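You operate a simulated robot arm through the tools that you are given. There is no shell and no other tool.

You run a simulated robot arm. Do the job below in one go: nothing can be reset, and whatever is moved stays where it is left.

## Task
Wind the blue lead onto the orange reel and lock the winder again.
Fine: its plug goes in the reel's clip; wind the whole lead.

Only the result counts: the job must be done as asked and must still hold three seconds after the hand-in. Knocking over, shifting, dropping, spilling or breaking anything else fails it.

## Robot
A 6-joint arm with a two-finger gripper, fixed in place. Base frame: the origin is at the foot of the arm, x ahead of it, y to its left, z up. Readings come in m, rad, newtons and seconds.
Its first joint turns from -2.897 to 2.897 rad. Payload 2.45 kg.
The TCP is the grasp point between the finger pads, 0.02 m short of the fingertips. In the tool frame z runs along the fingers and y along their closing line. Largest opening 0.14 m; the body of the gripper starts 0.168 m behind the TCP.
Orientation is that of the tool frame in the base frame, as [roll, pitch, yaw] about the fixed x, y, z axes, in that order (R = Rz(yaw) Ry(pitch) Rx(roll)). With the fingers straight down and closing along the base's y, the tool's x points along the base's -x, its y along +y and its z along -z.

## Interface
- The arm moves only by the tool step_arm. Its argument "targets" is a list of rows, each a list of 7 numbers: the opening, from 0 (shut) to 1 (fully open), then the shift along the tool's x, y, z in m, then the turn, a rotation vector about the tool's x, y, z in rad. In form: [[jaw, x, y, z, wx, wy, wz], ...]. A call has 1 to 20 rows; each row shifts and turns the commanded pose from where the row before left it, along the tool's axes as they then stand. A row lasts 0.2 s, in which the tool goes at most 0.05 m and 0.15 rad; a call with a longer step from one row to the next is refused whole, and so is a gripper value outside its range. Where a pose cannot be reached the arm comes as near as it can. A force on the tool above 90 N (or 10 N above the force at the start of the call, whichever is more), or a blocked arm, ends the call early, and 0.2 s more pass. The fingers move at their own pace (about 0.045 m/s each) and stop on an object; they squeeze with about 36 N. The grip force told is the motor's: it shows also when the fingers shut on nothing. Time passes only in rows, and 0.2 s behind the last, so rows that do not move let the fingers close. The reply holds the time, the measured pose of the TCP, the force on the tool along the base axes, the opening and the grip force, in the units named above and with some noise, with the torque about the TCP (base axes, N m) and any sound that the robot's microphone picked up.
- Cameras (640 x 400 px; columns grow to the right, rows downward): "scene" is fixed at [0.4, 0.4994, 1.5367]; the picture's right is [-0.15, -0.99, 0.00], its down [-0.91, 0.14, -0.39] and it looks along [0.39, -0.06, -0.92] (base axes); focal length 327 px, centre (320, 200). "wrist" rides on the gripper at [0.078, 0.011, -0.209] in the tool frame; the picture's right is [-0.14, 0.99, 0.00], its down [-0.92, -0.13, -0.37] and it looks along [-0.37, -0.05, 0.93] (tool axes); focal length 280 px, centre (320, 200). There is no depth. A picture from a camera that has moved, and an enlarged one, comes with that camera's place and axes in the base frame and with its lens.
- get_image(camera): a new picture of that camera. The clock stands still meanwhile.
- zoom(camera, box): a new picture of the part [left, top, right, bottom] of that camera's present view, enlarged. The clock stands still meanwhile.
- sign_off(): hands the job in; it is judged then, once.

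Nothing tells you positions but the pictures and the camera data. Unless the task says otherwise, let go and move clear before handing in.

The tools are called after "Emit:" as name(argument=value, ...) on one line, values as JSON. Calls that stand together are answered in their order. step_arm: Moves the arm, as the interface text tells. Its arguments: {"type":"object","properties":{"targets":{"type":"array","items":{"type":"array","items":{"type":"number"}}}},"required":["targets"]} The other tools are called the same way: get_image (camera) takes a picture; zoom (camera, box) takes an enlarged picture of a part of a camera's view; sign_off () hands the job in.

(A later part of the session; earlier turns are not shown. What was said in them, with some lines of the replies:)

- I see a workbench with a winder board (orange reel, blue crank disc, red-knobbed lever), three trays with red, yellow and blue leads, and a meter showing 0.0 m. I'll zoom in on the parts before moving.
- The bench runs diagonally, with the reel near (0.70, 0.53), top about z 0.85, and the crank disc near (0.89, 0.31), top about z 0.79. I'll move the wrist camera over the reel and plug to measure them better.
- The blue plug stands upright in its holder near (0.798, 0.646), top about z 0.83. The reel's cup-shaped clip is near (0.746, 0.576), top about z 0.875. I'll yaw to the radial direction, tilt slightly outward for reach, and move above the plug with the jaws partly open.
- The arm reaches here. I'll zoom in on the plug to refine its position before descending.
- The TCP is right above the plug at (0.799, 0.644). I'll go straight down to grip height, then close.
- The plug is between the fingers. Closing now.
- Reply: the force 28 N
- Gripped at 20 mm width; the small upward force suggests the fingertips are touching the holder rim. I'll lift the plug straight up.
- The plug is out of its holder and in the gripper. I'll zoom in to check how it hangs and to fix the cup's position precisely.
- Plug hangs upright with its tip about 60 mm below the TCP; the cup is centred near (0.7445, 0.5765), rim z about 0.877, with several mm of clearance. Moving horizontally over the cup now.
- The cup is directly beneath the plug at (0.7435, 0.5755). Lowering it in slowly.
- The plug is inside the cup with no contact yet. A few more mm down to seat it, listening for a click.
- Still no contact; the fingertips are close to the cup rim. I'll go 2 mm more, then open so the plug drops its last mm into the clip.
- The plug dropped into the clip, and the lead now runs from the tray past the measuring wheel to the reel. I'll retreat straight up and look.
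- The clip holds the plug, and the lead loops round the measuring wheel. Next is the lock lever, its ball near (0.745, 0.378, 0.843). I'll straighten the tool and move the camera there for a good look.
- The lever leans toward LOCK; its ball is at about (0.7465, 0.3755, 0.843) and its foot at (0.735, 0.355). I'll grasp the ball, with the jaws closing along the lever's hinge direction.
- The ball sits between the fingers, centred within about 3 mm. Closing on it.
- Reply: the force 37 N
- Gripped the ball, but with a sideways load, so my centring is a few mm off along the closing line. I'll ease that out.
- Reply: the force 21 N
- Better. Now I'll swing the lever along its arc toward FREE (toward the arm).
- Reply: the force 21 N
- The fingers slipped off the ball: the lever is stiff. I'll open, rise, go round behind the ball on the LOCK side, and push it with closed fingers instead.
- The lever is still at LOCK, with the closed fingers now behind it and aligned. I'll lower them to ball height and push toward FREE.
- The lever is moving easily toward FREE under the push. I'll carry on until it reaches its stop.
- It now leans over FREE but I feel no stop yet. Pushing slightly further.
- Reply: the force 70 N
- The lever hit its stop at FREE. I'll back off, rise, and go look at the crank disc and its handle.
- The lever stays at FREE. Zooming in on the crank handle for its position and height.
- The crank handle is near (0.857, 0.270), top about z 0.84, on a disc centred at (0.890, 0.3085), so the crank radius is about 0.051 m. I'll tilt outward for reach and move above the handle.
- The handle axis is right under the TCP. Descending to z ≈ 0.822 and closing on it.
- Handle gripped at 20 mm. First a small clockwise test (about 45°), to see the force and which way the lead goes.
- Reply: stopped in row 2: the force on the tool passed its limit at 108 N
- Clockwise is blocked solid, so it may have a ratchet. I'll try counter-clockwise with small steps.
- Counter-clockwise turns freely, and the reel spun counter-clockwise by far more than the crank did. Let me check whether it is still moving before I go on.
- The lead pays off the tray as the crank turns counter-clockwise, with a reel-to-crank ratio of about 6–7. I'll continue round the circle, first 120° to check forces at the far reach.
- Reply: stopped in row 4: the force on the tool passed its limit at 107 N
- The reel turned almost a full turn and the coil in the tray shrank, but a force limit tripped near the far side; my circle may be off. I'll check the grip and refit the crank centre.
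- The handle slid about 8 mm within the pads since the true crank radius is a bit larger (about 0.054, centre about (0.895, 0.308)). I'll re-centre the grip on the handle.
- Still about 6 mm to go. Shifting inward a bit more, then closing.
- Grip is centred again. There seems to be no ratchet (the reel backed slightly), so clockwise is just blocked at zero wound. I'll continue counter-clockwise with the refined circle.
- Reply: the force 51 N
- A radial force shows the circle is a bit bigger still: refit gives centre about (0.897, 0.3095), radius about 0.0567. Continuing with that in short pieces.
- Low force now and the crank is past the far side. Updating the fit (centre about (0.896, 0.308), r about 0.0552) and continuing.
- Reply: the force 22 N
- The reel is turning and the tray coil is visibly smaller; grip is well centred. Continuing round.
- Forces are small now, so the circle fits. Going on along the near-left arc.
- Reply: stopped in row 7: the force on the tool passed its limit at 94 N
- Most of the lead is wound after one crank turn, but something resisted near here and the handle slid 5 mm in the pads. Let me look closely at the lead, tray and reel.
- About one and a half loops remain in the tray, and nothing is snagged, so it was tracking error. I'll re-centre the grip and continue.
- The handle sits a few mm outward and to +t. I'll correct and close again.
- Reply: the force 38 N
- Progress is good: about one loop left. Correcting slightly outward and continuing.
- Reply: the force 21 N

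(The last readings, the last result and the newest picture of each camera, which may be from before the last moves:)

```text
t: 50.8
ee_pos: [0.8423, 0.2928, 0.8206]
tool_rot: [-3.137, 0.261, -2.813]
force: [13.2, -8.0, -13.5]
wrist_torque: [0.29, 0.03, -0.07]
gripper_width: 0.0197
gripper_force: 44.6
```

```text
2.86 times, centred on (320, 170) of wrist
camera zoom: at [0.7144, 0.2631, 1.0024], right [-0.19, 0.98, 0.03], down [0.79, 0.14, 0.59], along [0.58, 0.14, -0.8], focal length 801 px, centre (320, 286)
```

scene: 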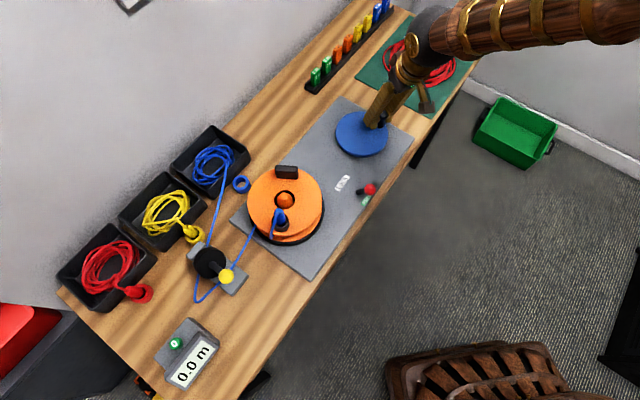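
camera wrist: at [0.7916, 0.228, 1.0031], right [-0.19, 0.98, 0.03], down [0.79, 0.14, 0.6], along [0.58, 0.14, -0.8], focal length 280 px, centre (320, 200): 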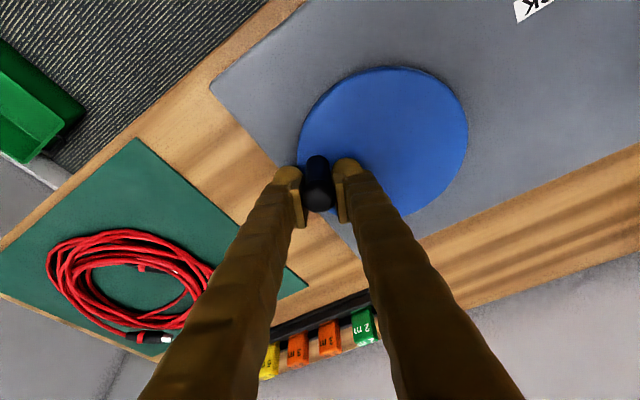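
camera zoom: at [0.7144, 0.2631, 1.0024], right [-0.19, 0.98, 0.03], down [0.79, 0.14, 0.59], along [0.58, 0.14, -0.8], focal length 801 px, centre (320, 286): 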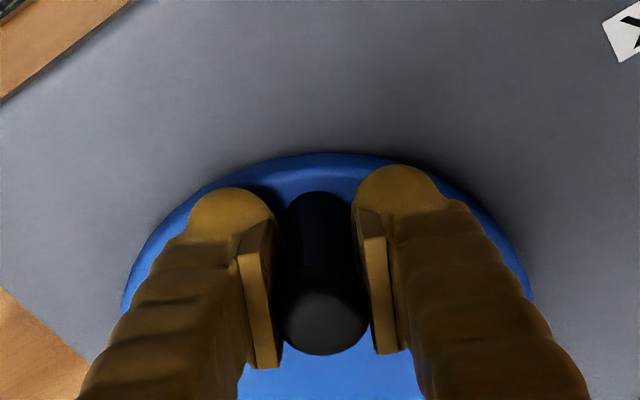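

Only a short tail remains in the tray. Continuing in small pieces while watching the tail.

Emit:
step_arm(targets=[[0, -0.0001, -0.0097, 0, 0, 0, 0], [0, -0.0019, -0.0094, 0.0005, 0, 0, 0], [0, -0.0035, -0.009, 0.0009, 0, 0, 0]])

Emit:
zoom(camera="scene", box=[130, 110, 340, 400])

Emit:
zoom(camera="wrist", box=[220, 100, 420, 240])

```text
t: 51.6
ee_pos: [0.8559, 0.2698, 0.8219]
tool_rot: [-3.138, 0.262, -2.815]
force: [7.5, -11.6, -7.2]
wrist_torque: [0.43, -0.52, -0.36]
gripper_width: 0.0201
gripper_force: 45.1
```

```text
1.38 times, centred on (235, 255) of scene
camera zoom: at [0.4, 0.4994, 1.5367], right [-0.15, -0.99, 0.0], down [-0.91, 0.14, -0.39], along [0.39, -0.06, -0.92], focal length 451 px, centre (437, 124)
```

zoom: 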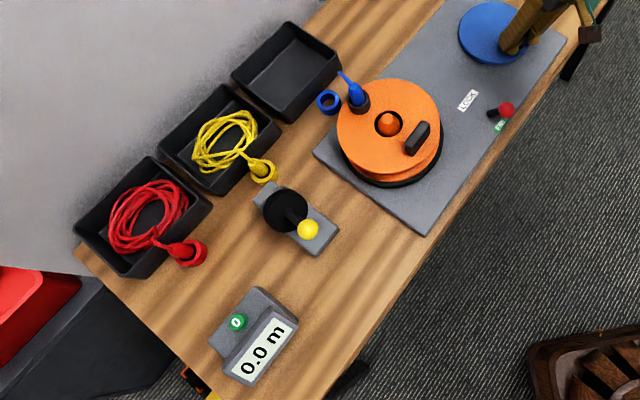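

```text
2.86 times, centred on (320, 170) of wrist
camera zoom: at [0.7289, 0.2383, 1.0025], right [-0.19, 0.98, 0.03], down [0.79, 0.14, 0.6], along [0.58, 0.14, -0.8], focal length 801 px, centre (320, 286)
```

zoom: 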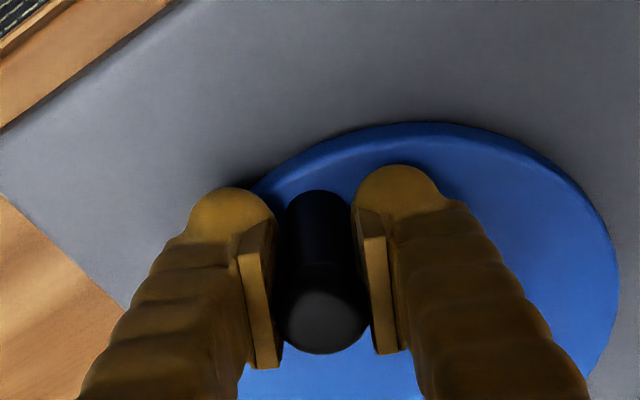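

The tray is empty, and no blue lead is left across the bench or measuring wheel. I'll look closely at the reel to see whether the tail is fully on.

Emit:
zoom(camera="scene", box=[225, 140, 345, 250])

Emit:
zoom(camera="scene", box=[140, 110, 260, 300])

Emit:
get_image(camera="scene")

```text
3.64 times, centred on (285, 195) of scene
camera zoom: at [0.4, 0.4994, 1.5367], right [-0.15, -0.99, 0.0], down [-0.91, 0.14, -0.39], along [0.39, -0.06, -0.92], focal length 1189 px, centre (447, 218)
```

zoom: 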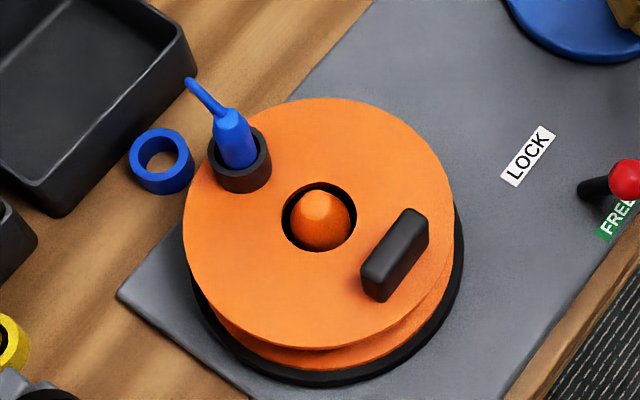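

```text
2.11 times, centred on (200, 205) of scene
camera zoom: at [0.4, 0.4994, 1.5367], right [-0.15, -0.99, 0.0], down [-0.91, 0.14, -0.39], along [0.39, -0.06, -0.92], focal length 688 px, centre (573, 190)
```

zoom: 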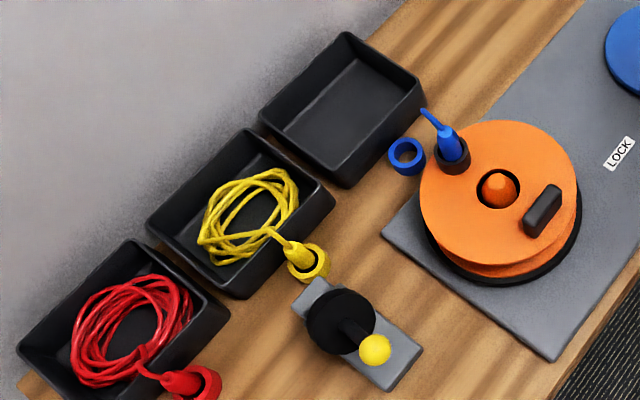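

```text
taken
```

scene: 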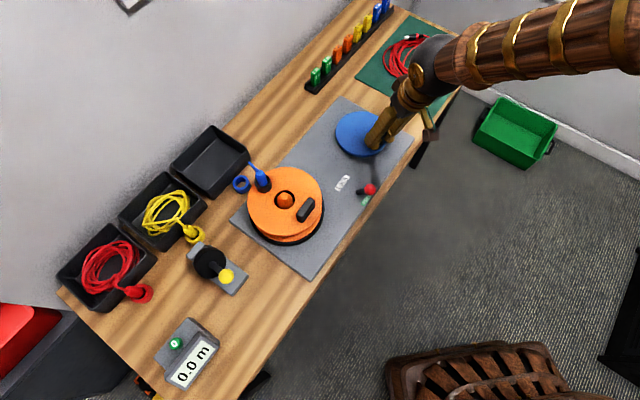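

Everything blue except the clipped plug is on the drum. To be sure it is the whole lead, I'll try turning slightly further and see whether it stops or spins freely.

Emit:
step_arm(targets=[[0, -0.0021, -0.0043, 0.0006, 0, 0, 0], [0, -0.0022, -0.0043, 0.0006, 0, 0, 0], [0, 0, 0, 0, 0, 0, 0]])

Emit:
zoom(camera="scene", box=[130, 110, 340, 400])

```text
t: 52.4
ee_pos: [0.8627, 0.2641, 0.8205]
tool_rot: [-3.138, 0.263, -2.811]
force: [4.6, -0.3, -7.9]
wrist_torque: [0.2, -0.16, -0.13]
gripper_width: 0.0195
gripper_force: 44.3
```

```text
1.38 times, centred on (235, 255) of scene
camera zoom: at [0.4, 0.4994, 1.5367], right [-0.15, -0.99, 0.0], down [-0.91, 0.14, -0.39], along [0.39, -0.06, -0.92], focal length 451 px, centre (437, 124)
```

zoom: 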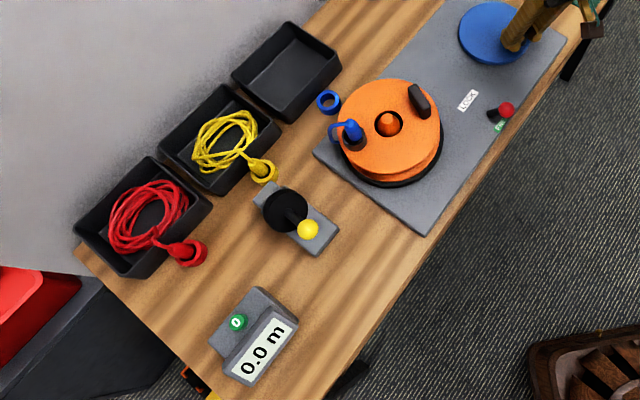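

It turns freely past the end, so the whole lead is on the reel. I'll release the handle, rise, and check nothing unwinds.

Emit:
step_arm(targets=[[0.4, 0, 0, 0, 0, 0, 0], [0.4, 0, 0, 0, 0, 0, 0], [0.4, 0, 0, 0, 0, 0, 0], [0.4, -0.0052, 0, -0.0193, 0, 0, 0], [0.4, -0.0104, 0, -0.0386, 0, 0, 0], [0.4, -0.0104, 0, -0.0386, 0, 0, 0], [0.4, 0, 0, 0, 0, 0.13, 0], [0.4, 0, 0, 0, 0, 0.13, 0], [0.4, 0, 0, 0, 0, 0, 0]])

Emit:
get_image(camera="wrist")

Emit:
get_image(camera="scene")

Emit:
zoom(camera="scene", box=[225, 140, 345, 250])

```text
t: 54.4
ee_pos: [0.8624, 0.2659, 0.9214]
tool_rot: [-3.139, 0.0, -2.812]
force: [1.0, -0.6, 0.1]
wrist_torque: [0.02, 0.04, 0.0]
gripper_width: 0.056
gripper_force: 0.0
```

```text
taken
camera wrist: at [0.7834, 0.2513, 1.13], right [-0.19, 0.98, 0.0], down [0.91, 0.18, 0.37], along [0.36, 0.07, -0.93], focal length 280 px, centre (320, 200)
```

wrist: 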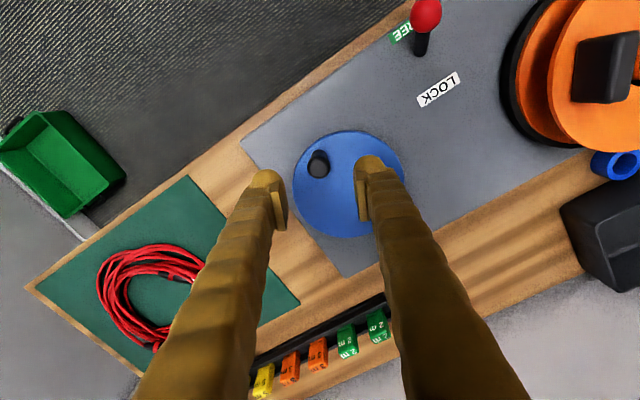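

```text
taken
```

scene: 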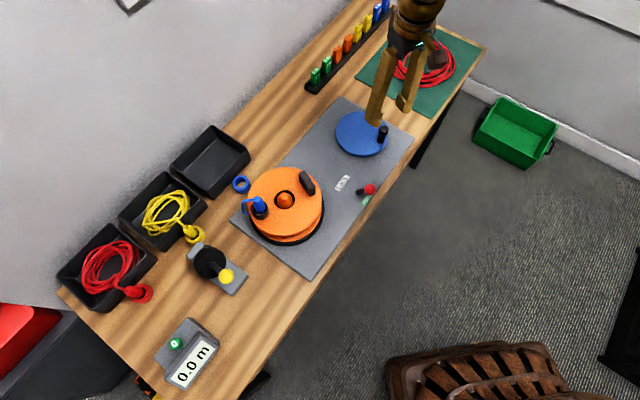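

```text
3.64 times, centred on (285, 195) of scene
camera zoom: at [0.4, 0.4994, 1.5367], right [-0.15, -0.99, 0.0], down [-0.91, 0.14, -0.39], along [0.39, -0.06, -0.92], focal length 1189 px, centre (447, 218)
```

zoom: 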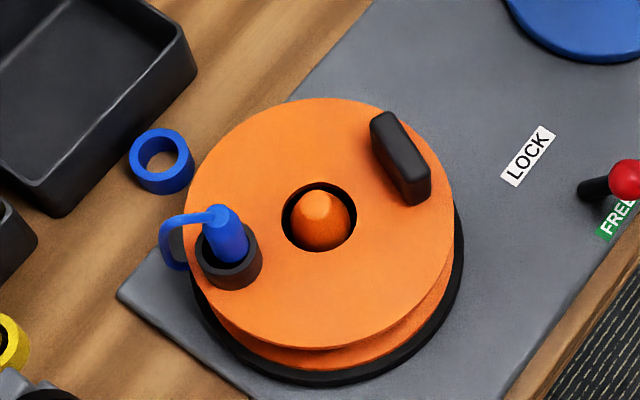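

Nothing unwinds; the plug sits in the clip with its cord going onto the drum. Now to relock: I'll bring closed fingers to the FREE side of the lever ball, near (0.667, 0.302).

Emit:
step_arm(targets=[[0, 0, 0, 0, 0, 0, -0.117], [0, 0, 0, 0, 0, 0, -0.117], [0, 0, 0, 0, 0, 0, -0.117], [0, 0.0258, 0.0302, 0, 0, 0, 0], [0, 0.0258, 0.0302, 0, 0, 0, 0], [0, 0.0258, 0.0302, 0, 0, 0, 0], [0, 0.0258, 0.0302, 0, 0, 0, 0], [0, 0.0258, 0.0302, 0, 0, 0, 0], [0, 0, 0, 0, 0, 0, 0]])

Emit:
get_image(camera="wrist")

Emit:
zoom(camera="scene", box=[310, 130, 430, 250])

```text
t: 56.4
ee_pos: [0.6681, 0.3004, 0.9214]
tool_rot: [-3.138, 0.0, -2.46]
force: [-0.9, -0.5, 0.0]
wrist_torque: [0.02, 0.02, 0.0]
gripper_width: 0.0
gripper_force: 29.2
```

```text
taken
camera wrist: at [0.5977, 0.2608, 1.1293], right [-0.52, 0.86, 0.0], down [0.8, 0.48, 0.37], along [0.32, 0.19, -0.93], focal length 280 px, centre (320, 200)
```

wrist: 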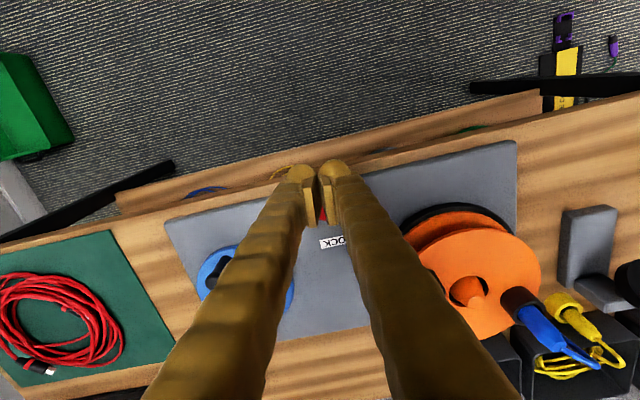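

```text
3.33 times, centred on (370, 190) of scene
camera zoom: at [0.4, 0.4994, 1.5367], right [-0.15, -0.99, 0.0], down [-0.91, 0.14, -0.39], along [0.39, -0.06, -0.92], focal length 1090 px, centre (153, 233)
```

zoom: 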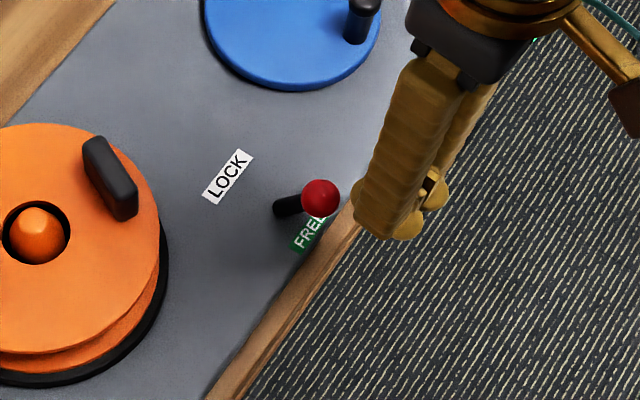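

The ball is at about (0.7045, 0.333), about 49 mm outward of the fingers. Lowering and pushing outward toward LOCK.

Emit:
step_arm(targets=[[0, 0, 0.002, 0.025, 0, 0, 0], [0, 0, 0, 0.025, 0, 0, 0], [0, 0, 0, 0.025, 0, 0, 0], [0, -0.01, 0, 0, 0, 0, 0], [0, -0.01, 0, 0, 0, 0, 0], [0, -0.008, 0, 0, 0, 0, 0], [0, -0.008, 0, 0, 0, 0, 0], [0, -0.008, 0, 0, 0, 0, 0], [0, -0.008, 0, 0, 0, 0, 0], [0, 0, 0, 0, 0, 0, 0]])

Emit:
zoom(camera="scene", box=[310, 110, 430, 230])

Emit:
get_image(camera="wrist")

```text
t: 58.6
ee_pos: [0.7074, 0.3346, 0.8459]
tool_rot: [-3.138, 0.001, -2.461]
force: [-0.3, 0.4, 0.2]
wrist_torque: [-0.03, 0.0, -0.04]
gripper_width: 0.0
gripper_force: 29.1
```

```text
3.33 times, centred on (370, 170) of scene
camera zoom: at [0.4, 0.4994, 1.5367], right [-0.15, -0.99, 0.0], down [-0.91, 0.14, -0.39], along [0.39, -0.06, -0.92], focal length 1090 px, centre (153, 300)
```

zoom: 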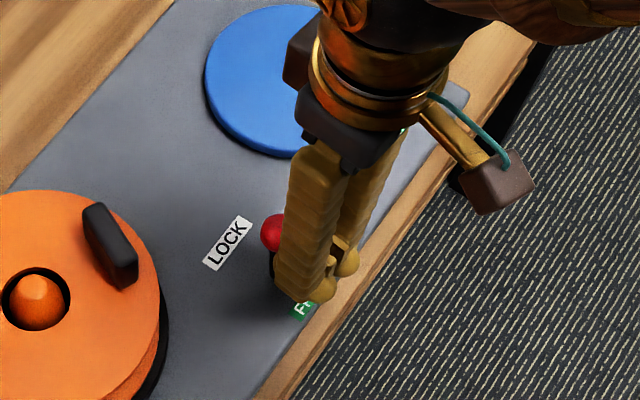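

```text
taken
camera wrist: at [0.6379, 0.2951, 1.0543], right [-0.52, 0.86, 0.0], down [0.8, 0.48, 0.37], along [0.32, 0.19, -0.93], focal length 280 px, centre (320, 200)
```

wrist: 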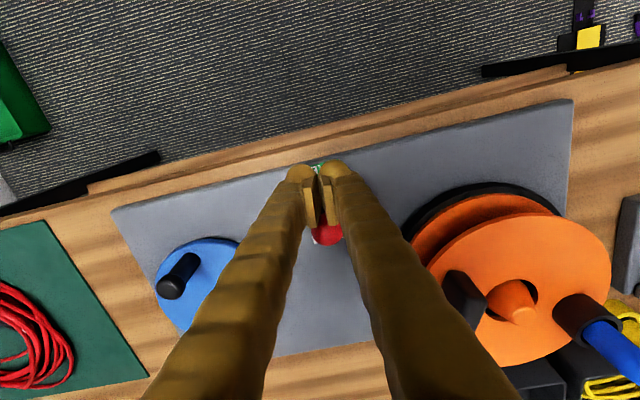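

The lever is past upright and heading for LOCK. Continuing until I feel the stop.

Emit:
step_arm(targets=[[0, -0.008, 0, 0, 0, 0, 0], [0, -0.008, 0, 0, 0, 0, 0], [0, -0.006, 0, 0, 0, 0, 0], [0, -0.003, 0, 0, 0, 0, 0], [0, 0, 0, 0, 0, 0, 0]])

Emit:
zoom(camera="scene", box=[310, 110, 430, 230])

```text
t: 59.8
ee_pos: [0.7268, 0.351, 0.8459]
tool_rot: [-3.138, -0.001, -2.462]
force: [-1.4, -1.5, 0.6]
wrist_torque: [-0.05, 0.04, 0.06]
gripper_width: 0.0001
gripper_force: 29.2
```

```text
3.33 times, centred on (370, 170) of scene
camera zoom: at [0.4, 0.4994, 1.5367], right [-0.15, -0.99, 0.0], down [-0.91, 0.14, -0.39], along [0.39, -0.06, -0.92], focal length 1090 px, centre (153, 300)
```

zoom: 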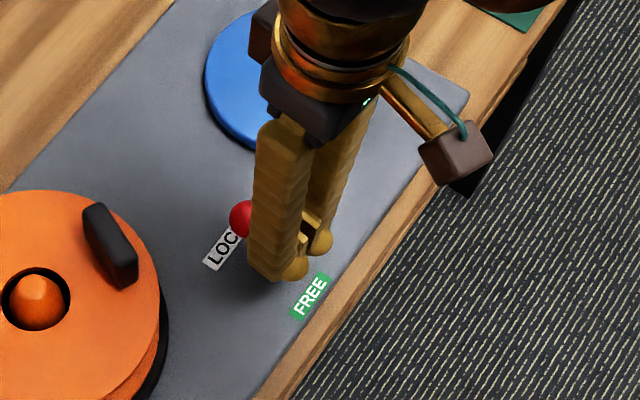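

The ball is back at its original LOCK position. A couple more mm to confirm the stop.

Emit:
step_arm(targets=[[0, -0.003, 0, 0, 0, 0, 0], [0, -0.002, 0, 0, 0, 0, 0], [0, 0, 0, 0, 0, 0, 0]])

```text
t: 60.6
ee_pos: [0.729, 0.3517, 0.8446]
tool_rot: [-3.139, -0.005, -2.461]
force: [-45.6, -37.0, 7.1]
wrist_torque: [-0.86, 0.1, 0.53]
gripper_width: 0.0001
gripper_force: 29.5
```

The stop was felt at about 59 N, so the lever is hard against LOCK. I'll back off, rise clear, and inspect everything.

Emit:
step_arm(targets=[[0, 0.008, 0, 0, 0, 0, 0], [0, 0.02, 0, 0, 0, 0, 0], [0, 0.02, 0, 0, 0, 0, 0], [0, 0, 0, -0.045, 0, 0, 0], [0, 0, 0, -0.045, 0, 0, 0], [0, 0, 0, -0.045, 0, 0, 0], [0, 0.03, 0, -0.03, 0, 0, 0], [0, 0, 0, 0, 0, 0, 0]])

Emit:
get_image(camera="scene")

Emit:
zoom(camera="scene", box=[310, 90, 430, 210])

Emit:
zoom(camera="scene", box=[225, 140, 345, 250])

Emit:
get_image(camera="wrist")

```text
t: 62.4
ee_pos: [0.6693, 0.304, 1.0106]
tool_rot: [-3.138, 0.0, -2.462]
force: [-0.4, 0.0, -0.3]
wrist_torque: [0.0, -0.02, 0.02]
gripper_width: 0.0001
gripper_force: 29.4
```

```text
taken
```

scene: 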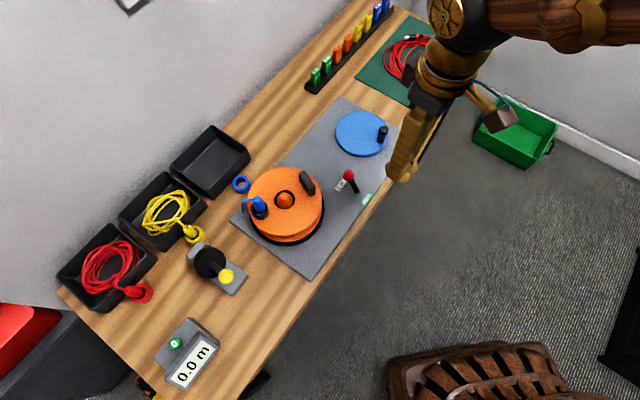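

```text
3.33 times, centred on (370, 150) of scene
camera zoom: at [0.4, 0.4994, 1.5367], right [-0.15, -0.99, 0.0], down [-0.91, 0.14, -0.39], along [0.39, -0.06, -0.92], focal length 1090 px, centre (153, 367)
```

zoom: 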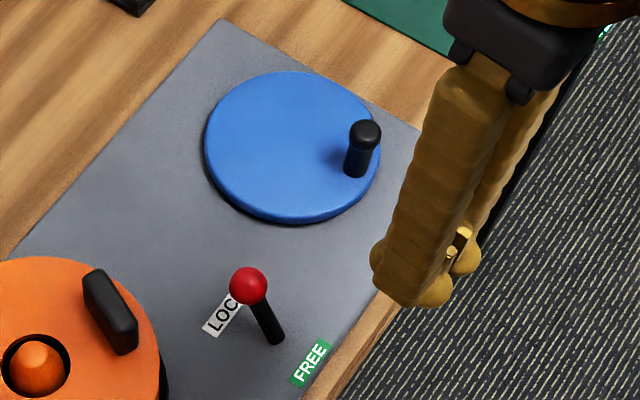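

```text
3.64 times, centred on (285, 195) of scene
camera zoom: at [0.4, 0.4994, 1.5367], right [-0.15, -0.99, 0.0], down [-0.91, 0.14, -0.39], along [0.39, -0.06, -0.92], focal length 1189 px, centre (447, 218)
```

zoom: 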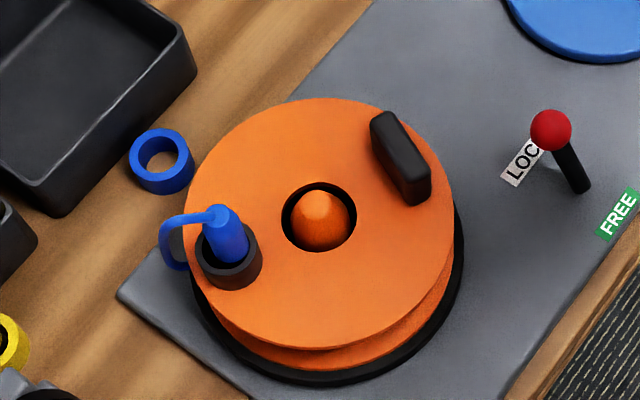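

```text
taken
camera wrist: at [0.5992, 0.2651, 1.2193], right [-0.52, 0.86, 0.0], down [0.8, 0.48, 0.37], along [0.32, 0.19, -0.93], focal length 280 px, centre (320, 200)
```

wrist: 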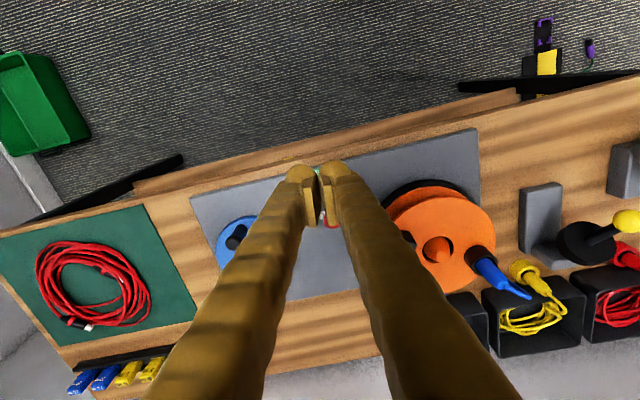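

The lever stands at LOCK, the plug is in the clip, and the tray is empty. One last look at the drum gap to confirm the lead is on it.

Emit:
zoom(camera="wrist", box=[370, 160, 540, 320])

Emit:
zoom(camera="scene", box=[50, 110, 250, 310])

```text
2.50 times, centred on (455, 240) of wrist
camera zoom: at [0.5992, 0.2651, 1.2193], right [-0.52, 0.86, 0.0], down [0.8, 0.48, 0.37], along [0.32, 0.19, -0.93], focal length 701 px, centre (-18, 100)
```

zoom: 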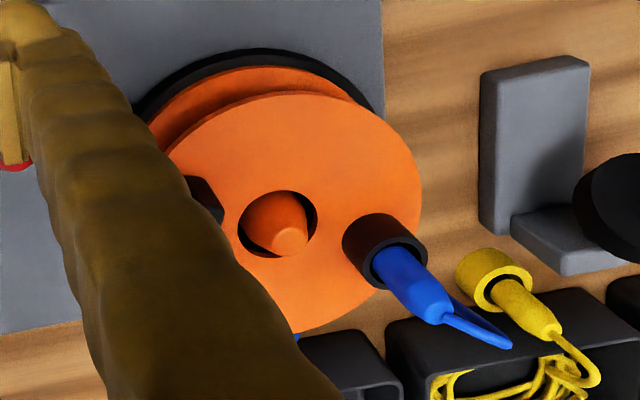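

```text
2.00 times, centred on (150, 210) of scene
camera zoom: at [0.4, 0.4994, 1.5367], right [-0.15, -0.99, 0.0], down [-0.91, 0.14, -0.39], along [0.39, -0.06, -0.92], focal length 654 px, centre (660, 180)
```

zoom: 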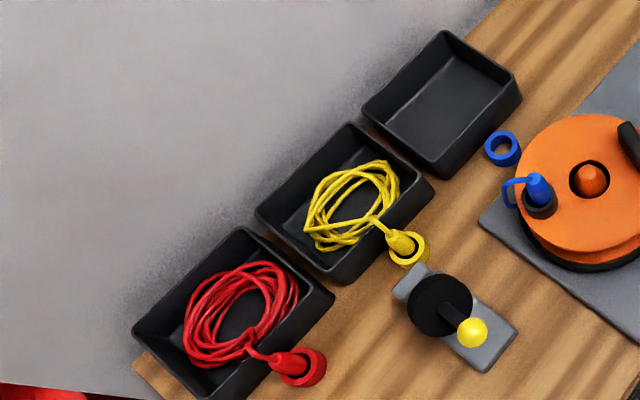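

The blue tray is empty, the plug is in the reel's clip, and the lever is back at LOCK. The other leads, trays and devices are undisturbed and the arm is clear, so I'm handing in.

Emit:
sign_off()

```text
The job is handed in.
```

The blue lead is wound onto the orange reel, its plug is in the reel's clip, and the winder lever is back at LOCK. I handed the job in with the arm clear of the bench.

- **Plug:** it dropped the last few mm into the clip when I let go, and it stayed in while the reel turned.
- **Winding:** I turned the crank about one full turn counter-clockwise. The blue tray is empty and no lead is left on the bench. The crank still turned freely slightly past that point, and nothing unwound after I let go. I couldn't see the wound lead itself, because the reel's flange hides the drum.
- **Lock:** I pushed the lever until it hit its stop. It stayed in the LOCK position where it started.
- **Force trips:** the force limit stopped the arm three times at the crank. The first was on trying it clockwise, which is blocked; the other two were while winding. I saw no damage.
- **Everything else:** the red and yellow leads, the trays, the measuring wheel and the tag rack look undisturbed. The meter read 0.0 m throughout, and I didn't touch it.
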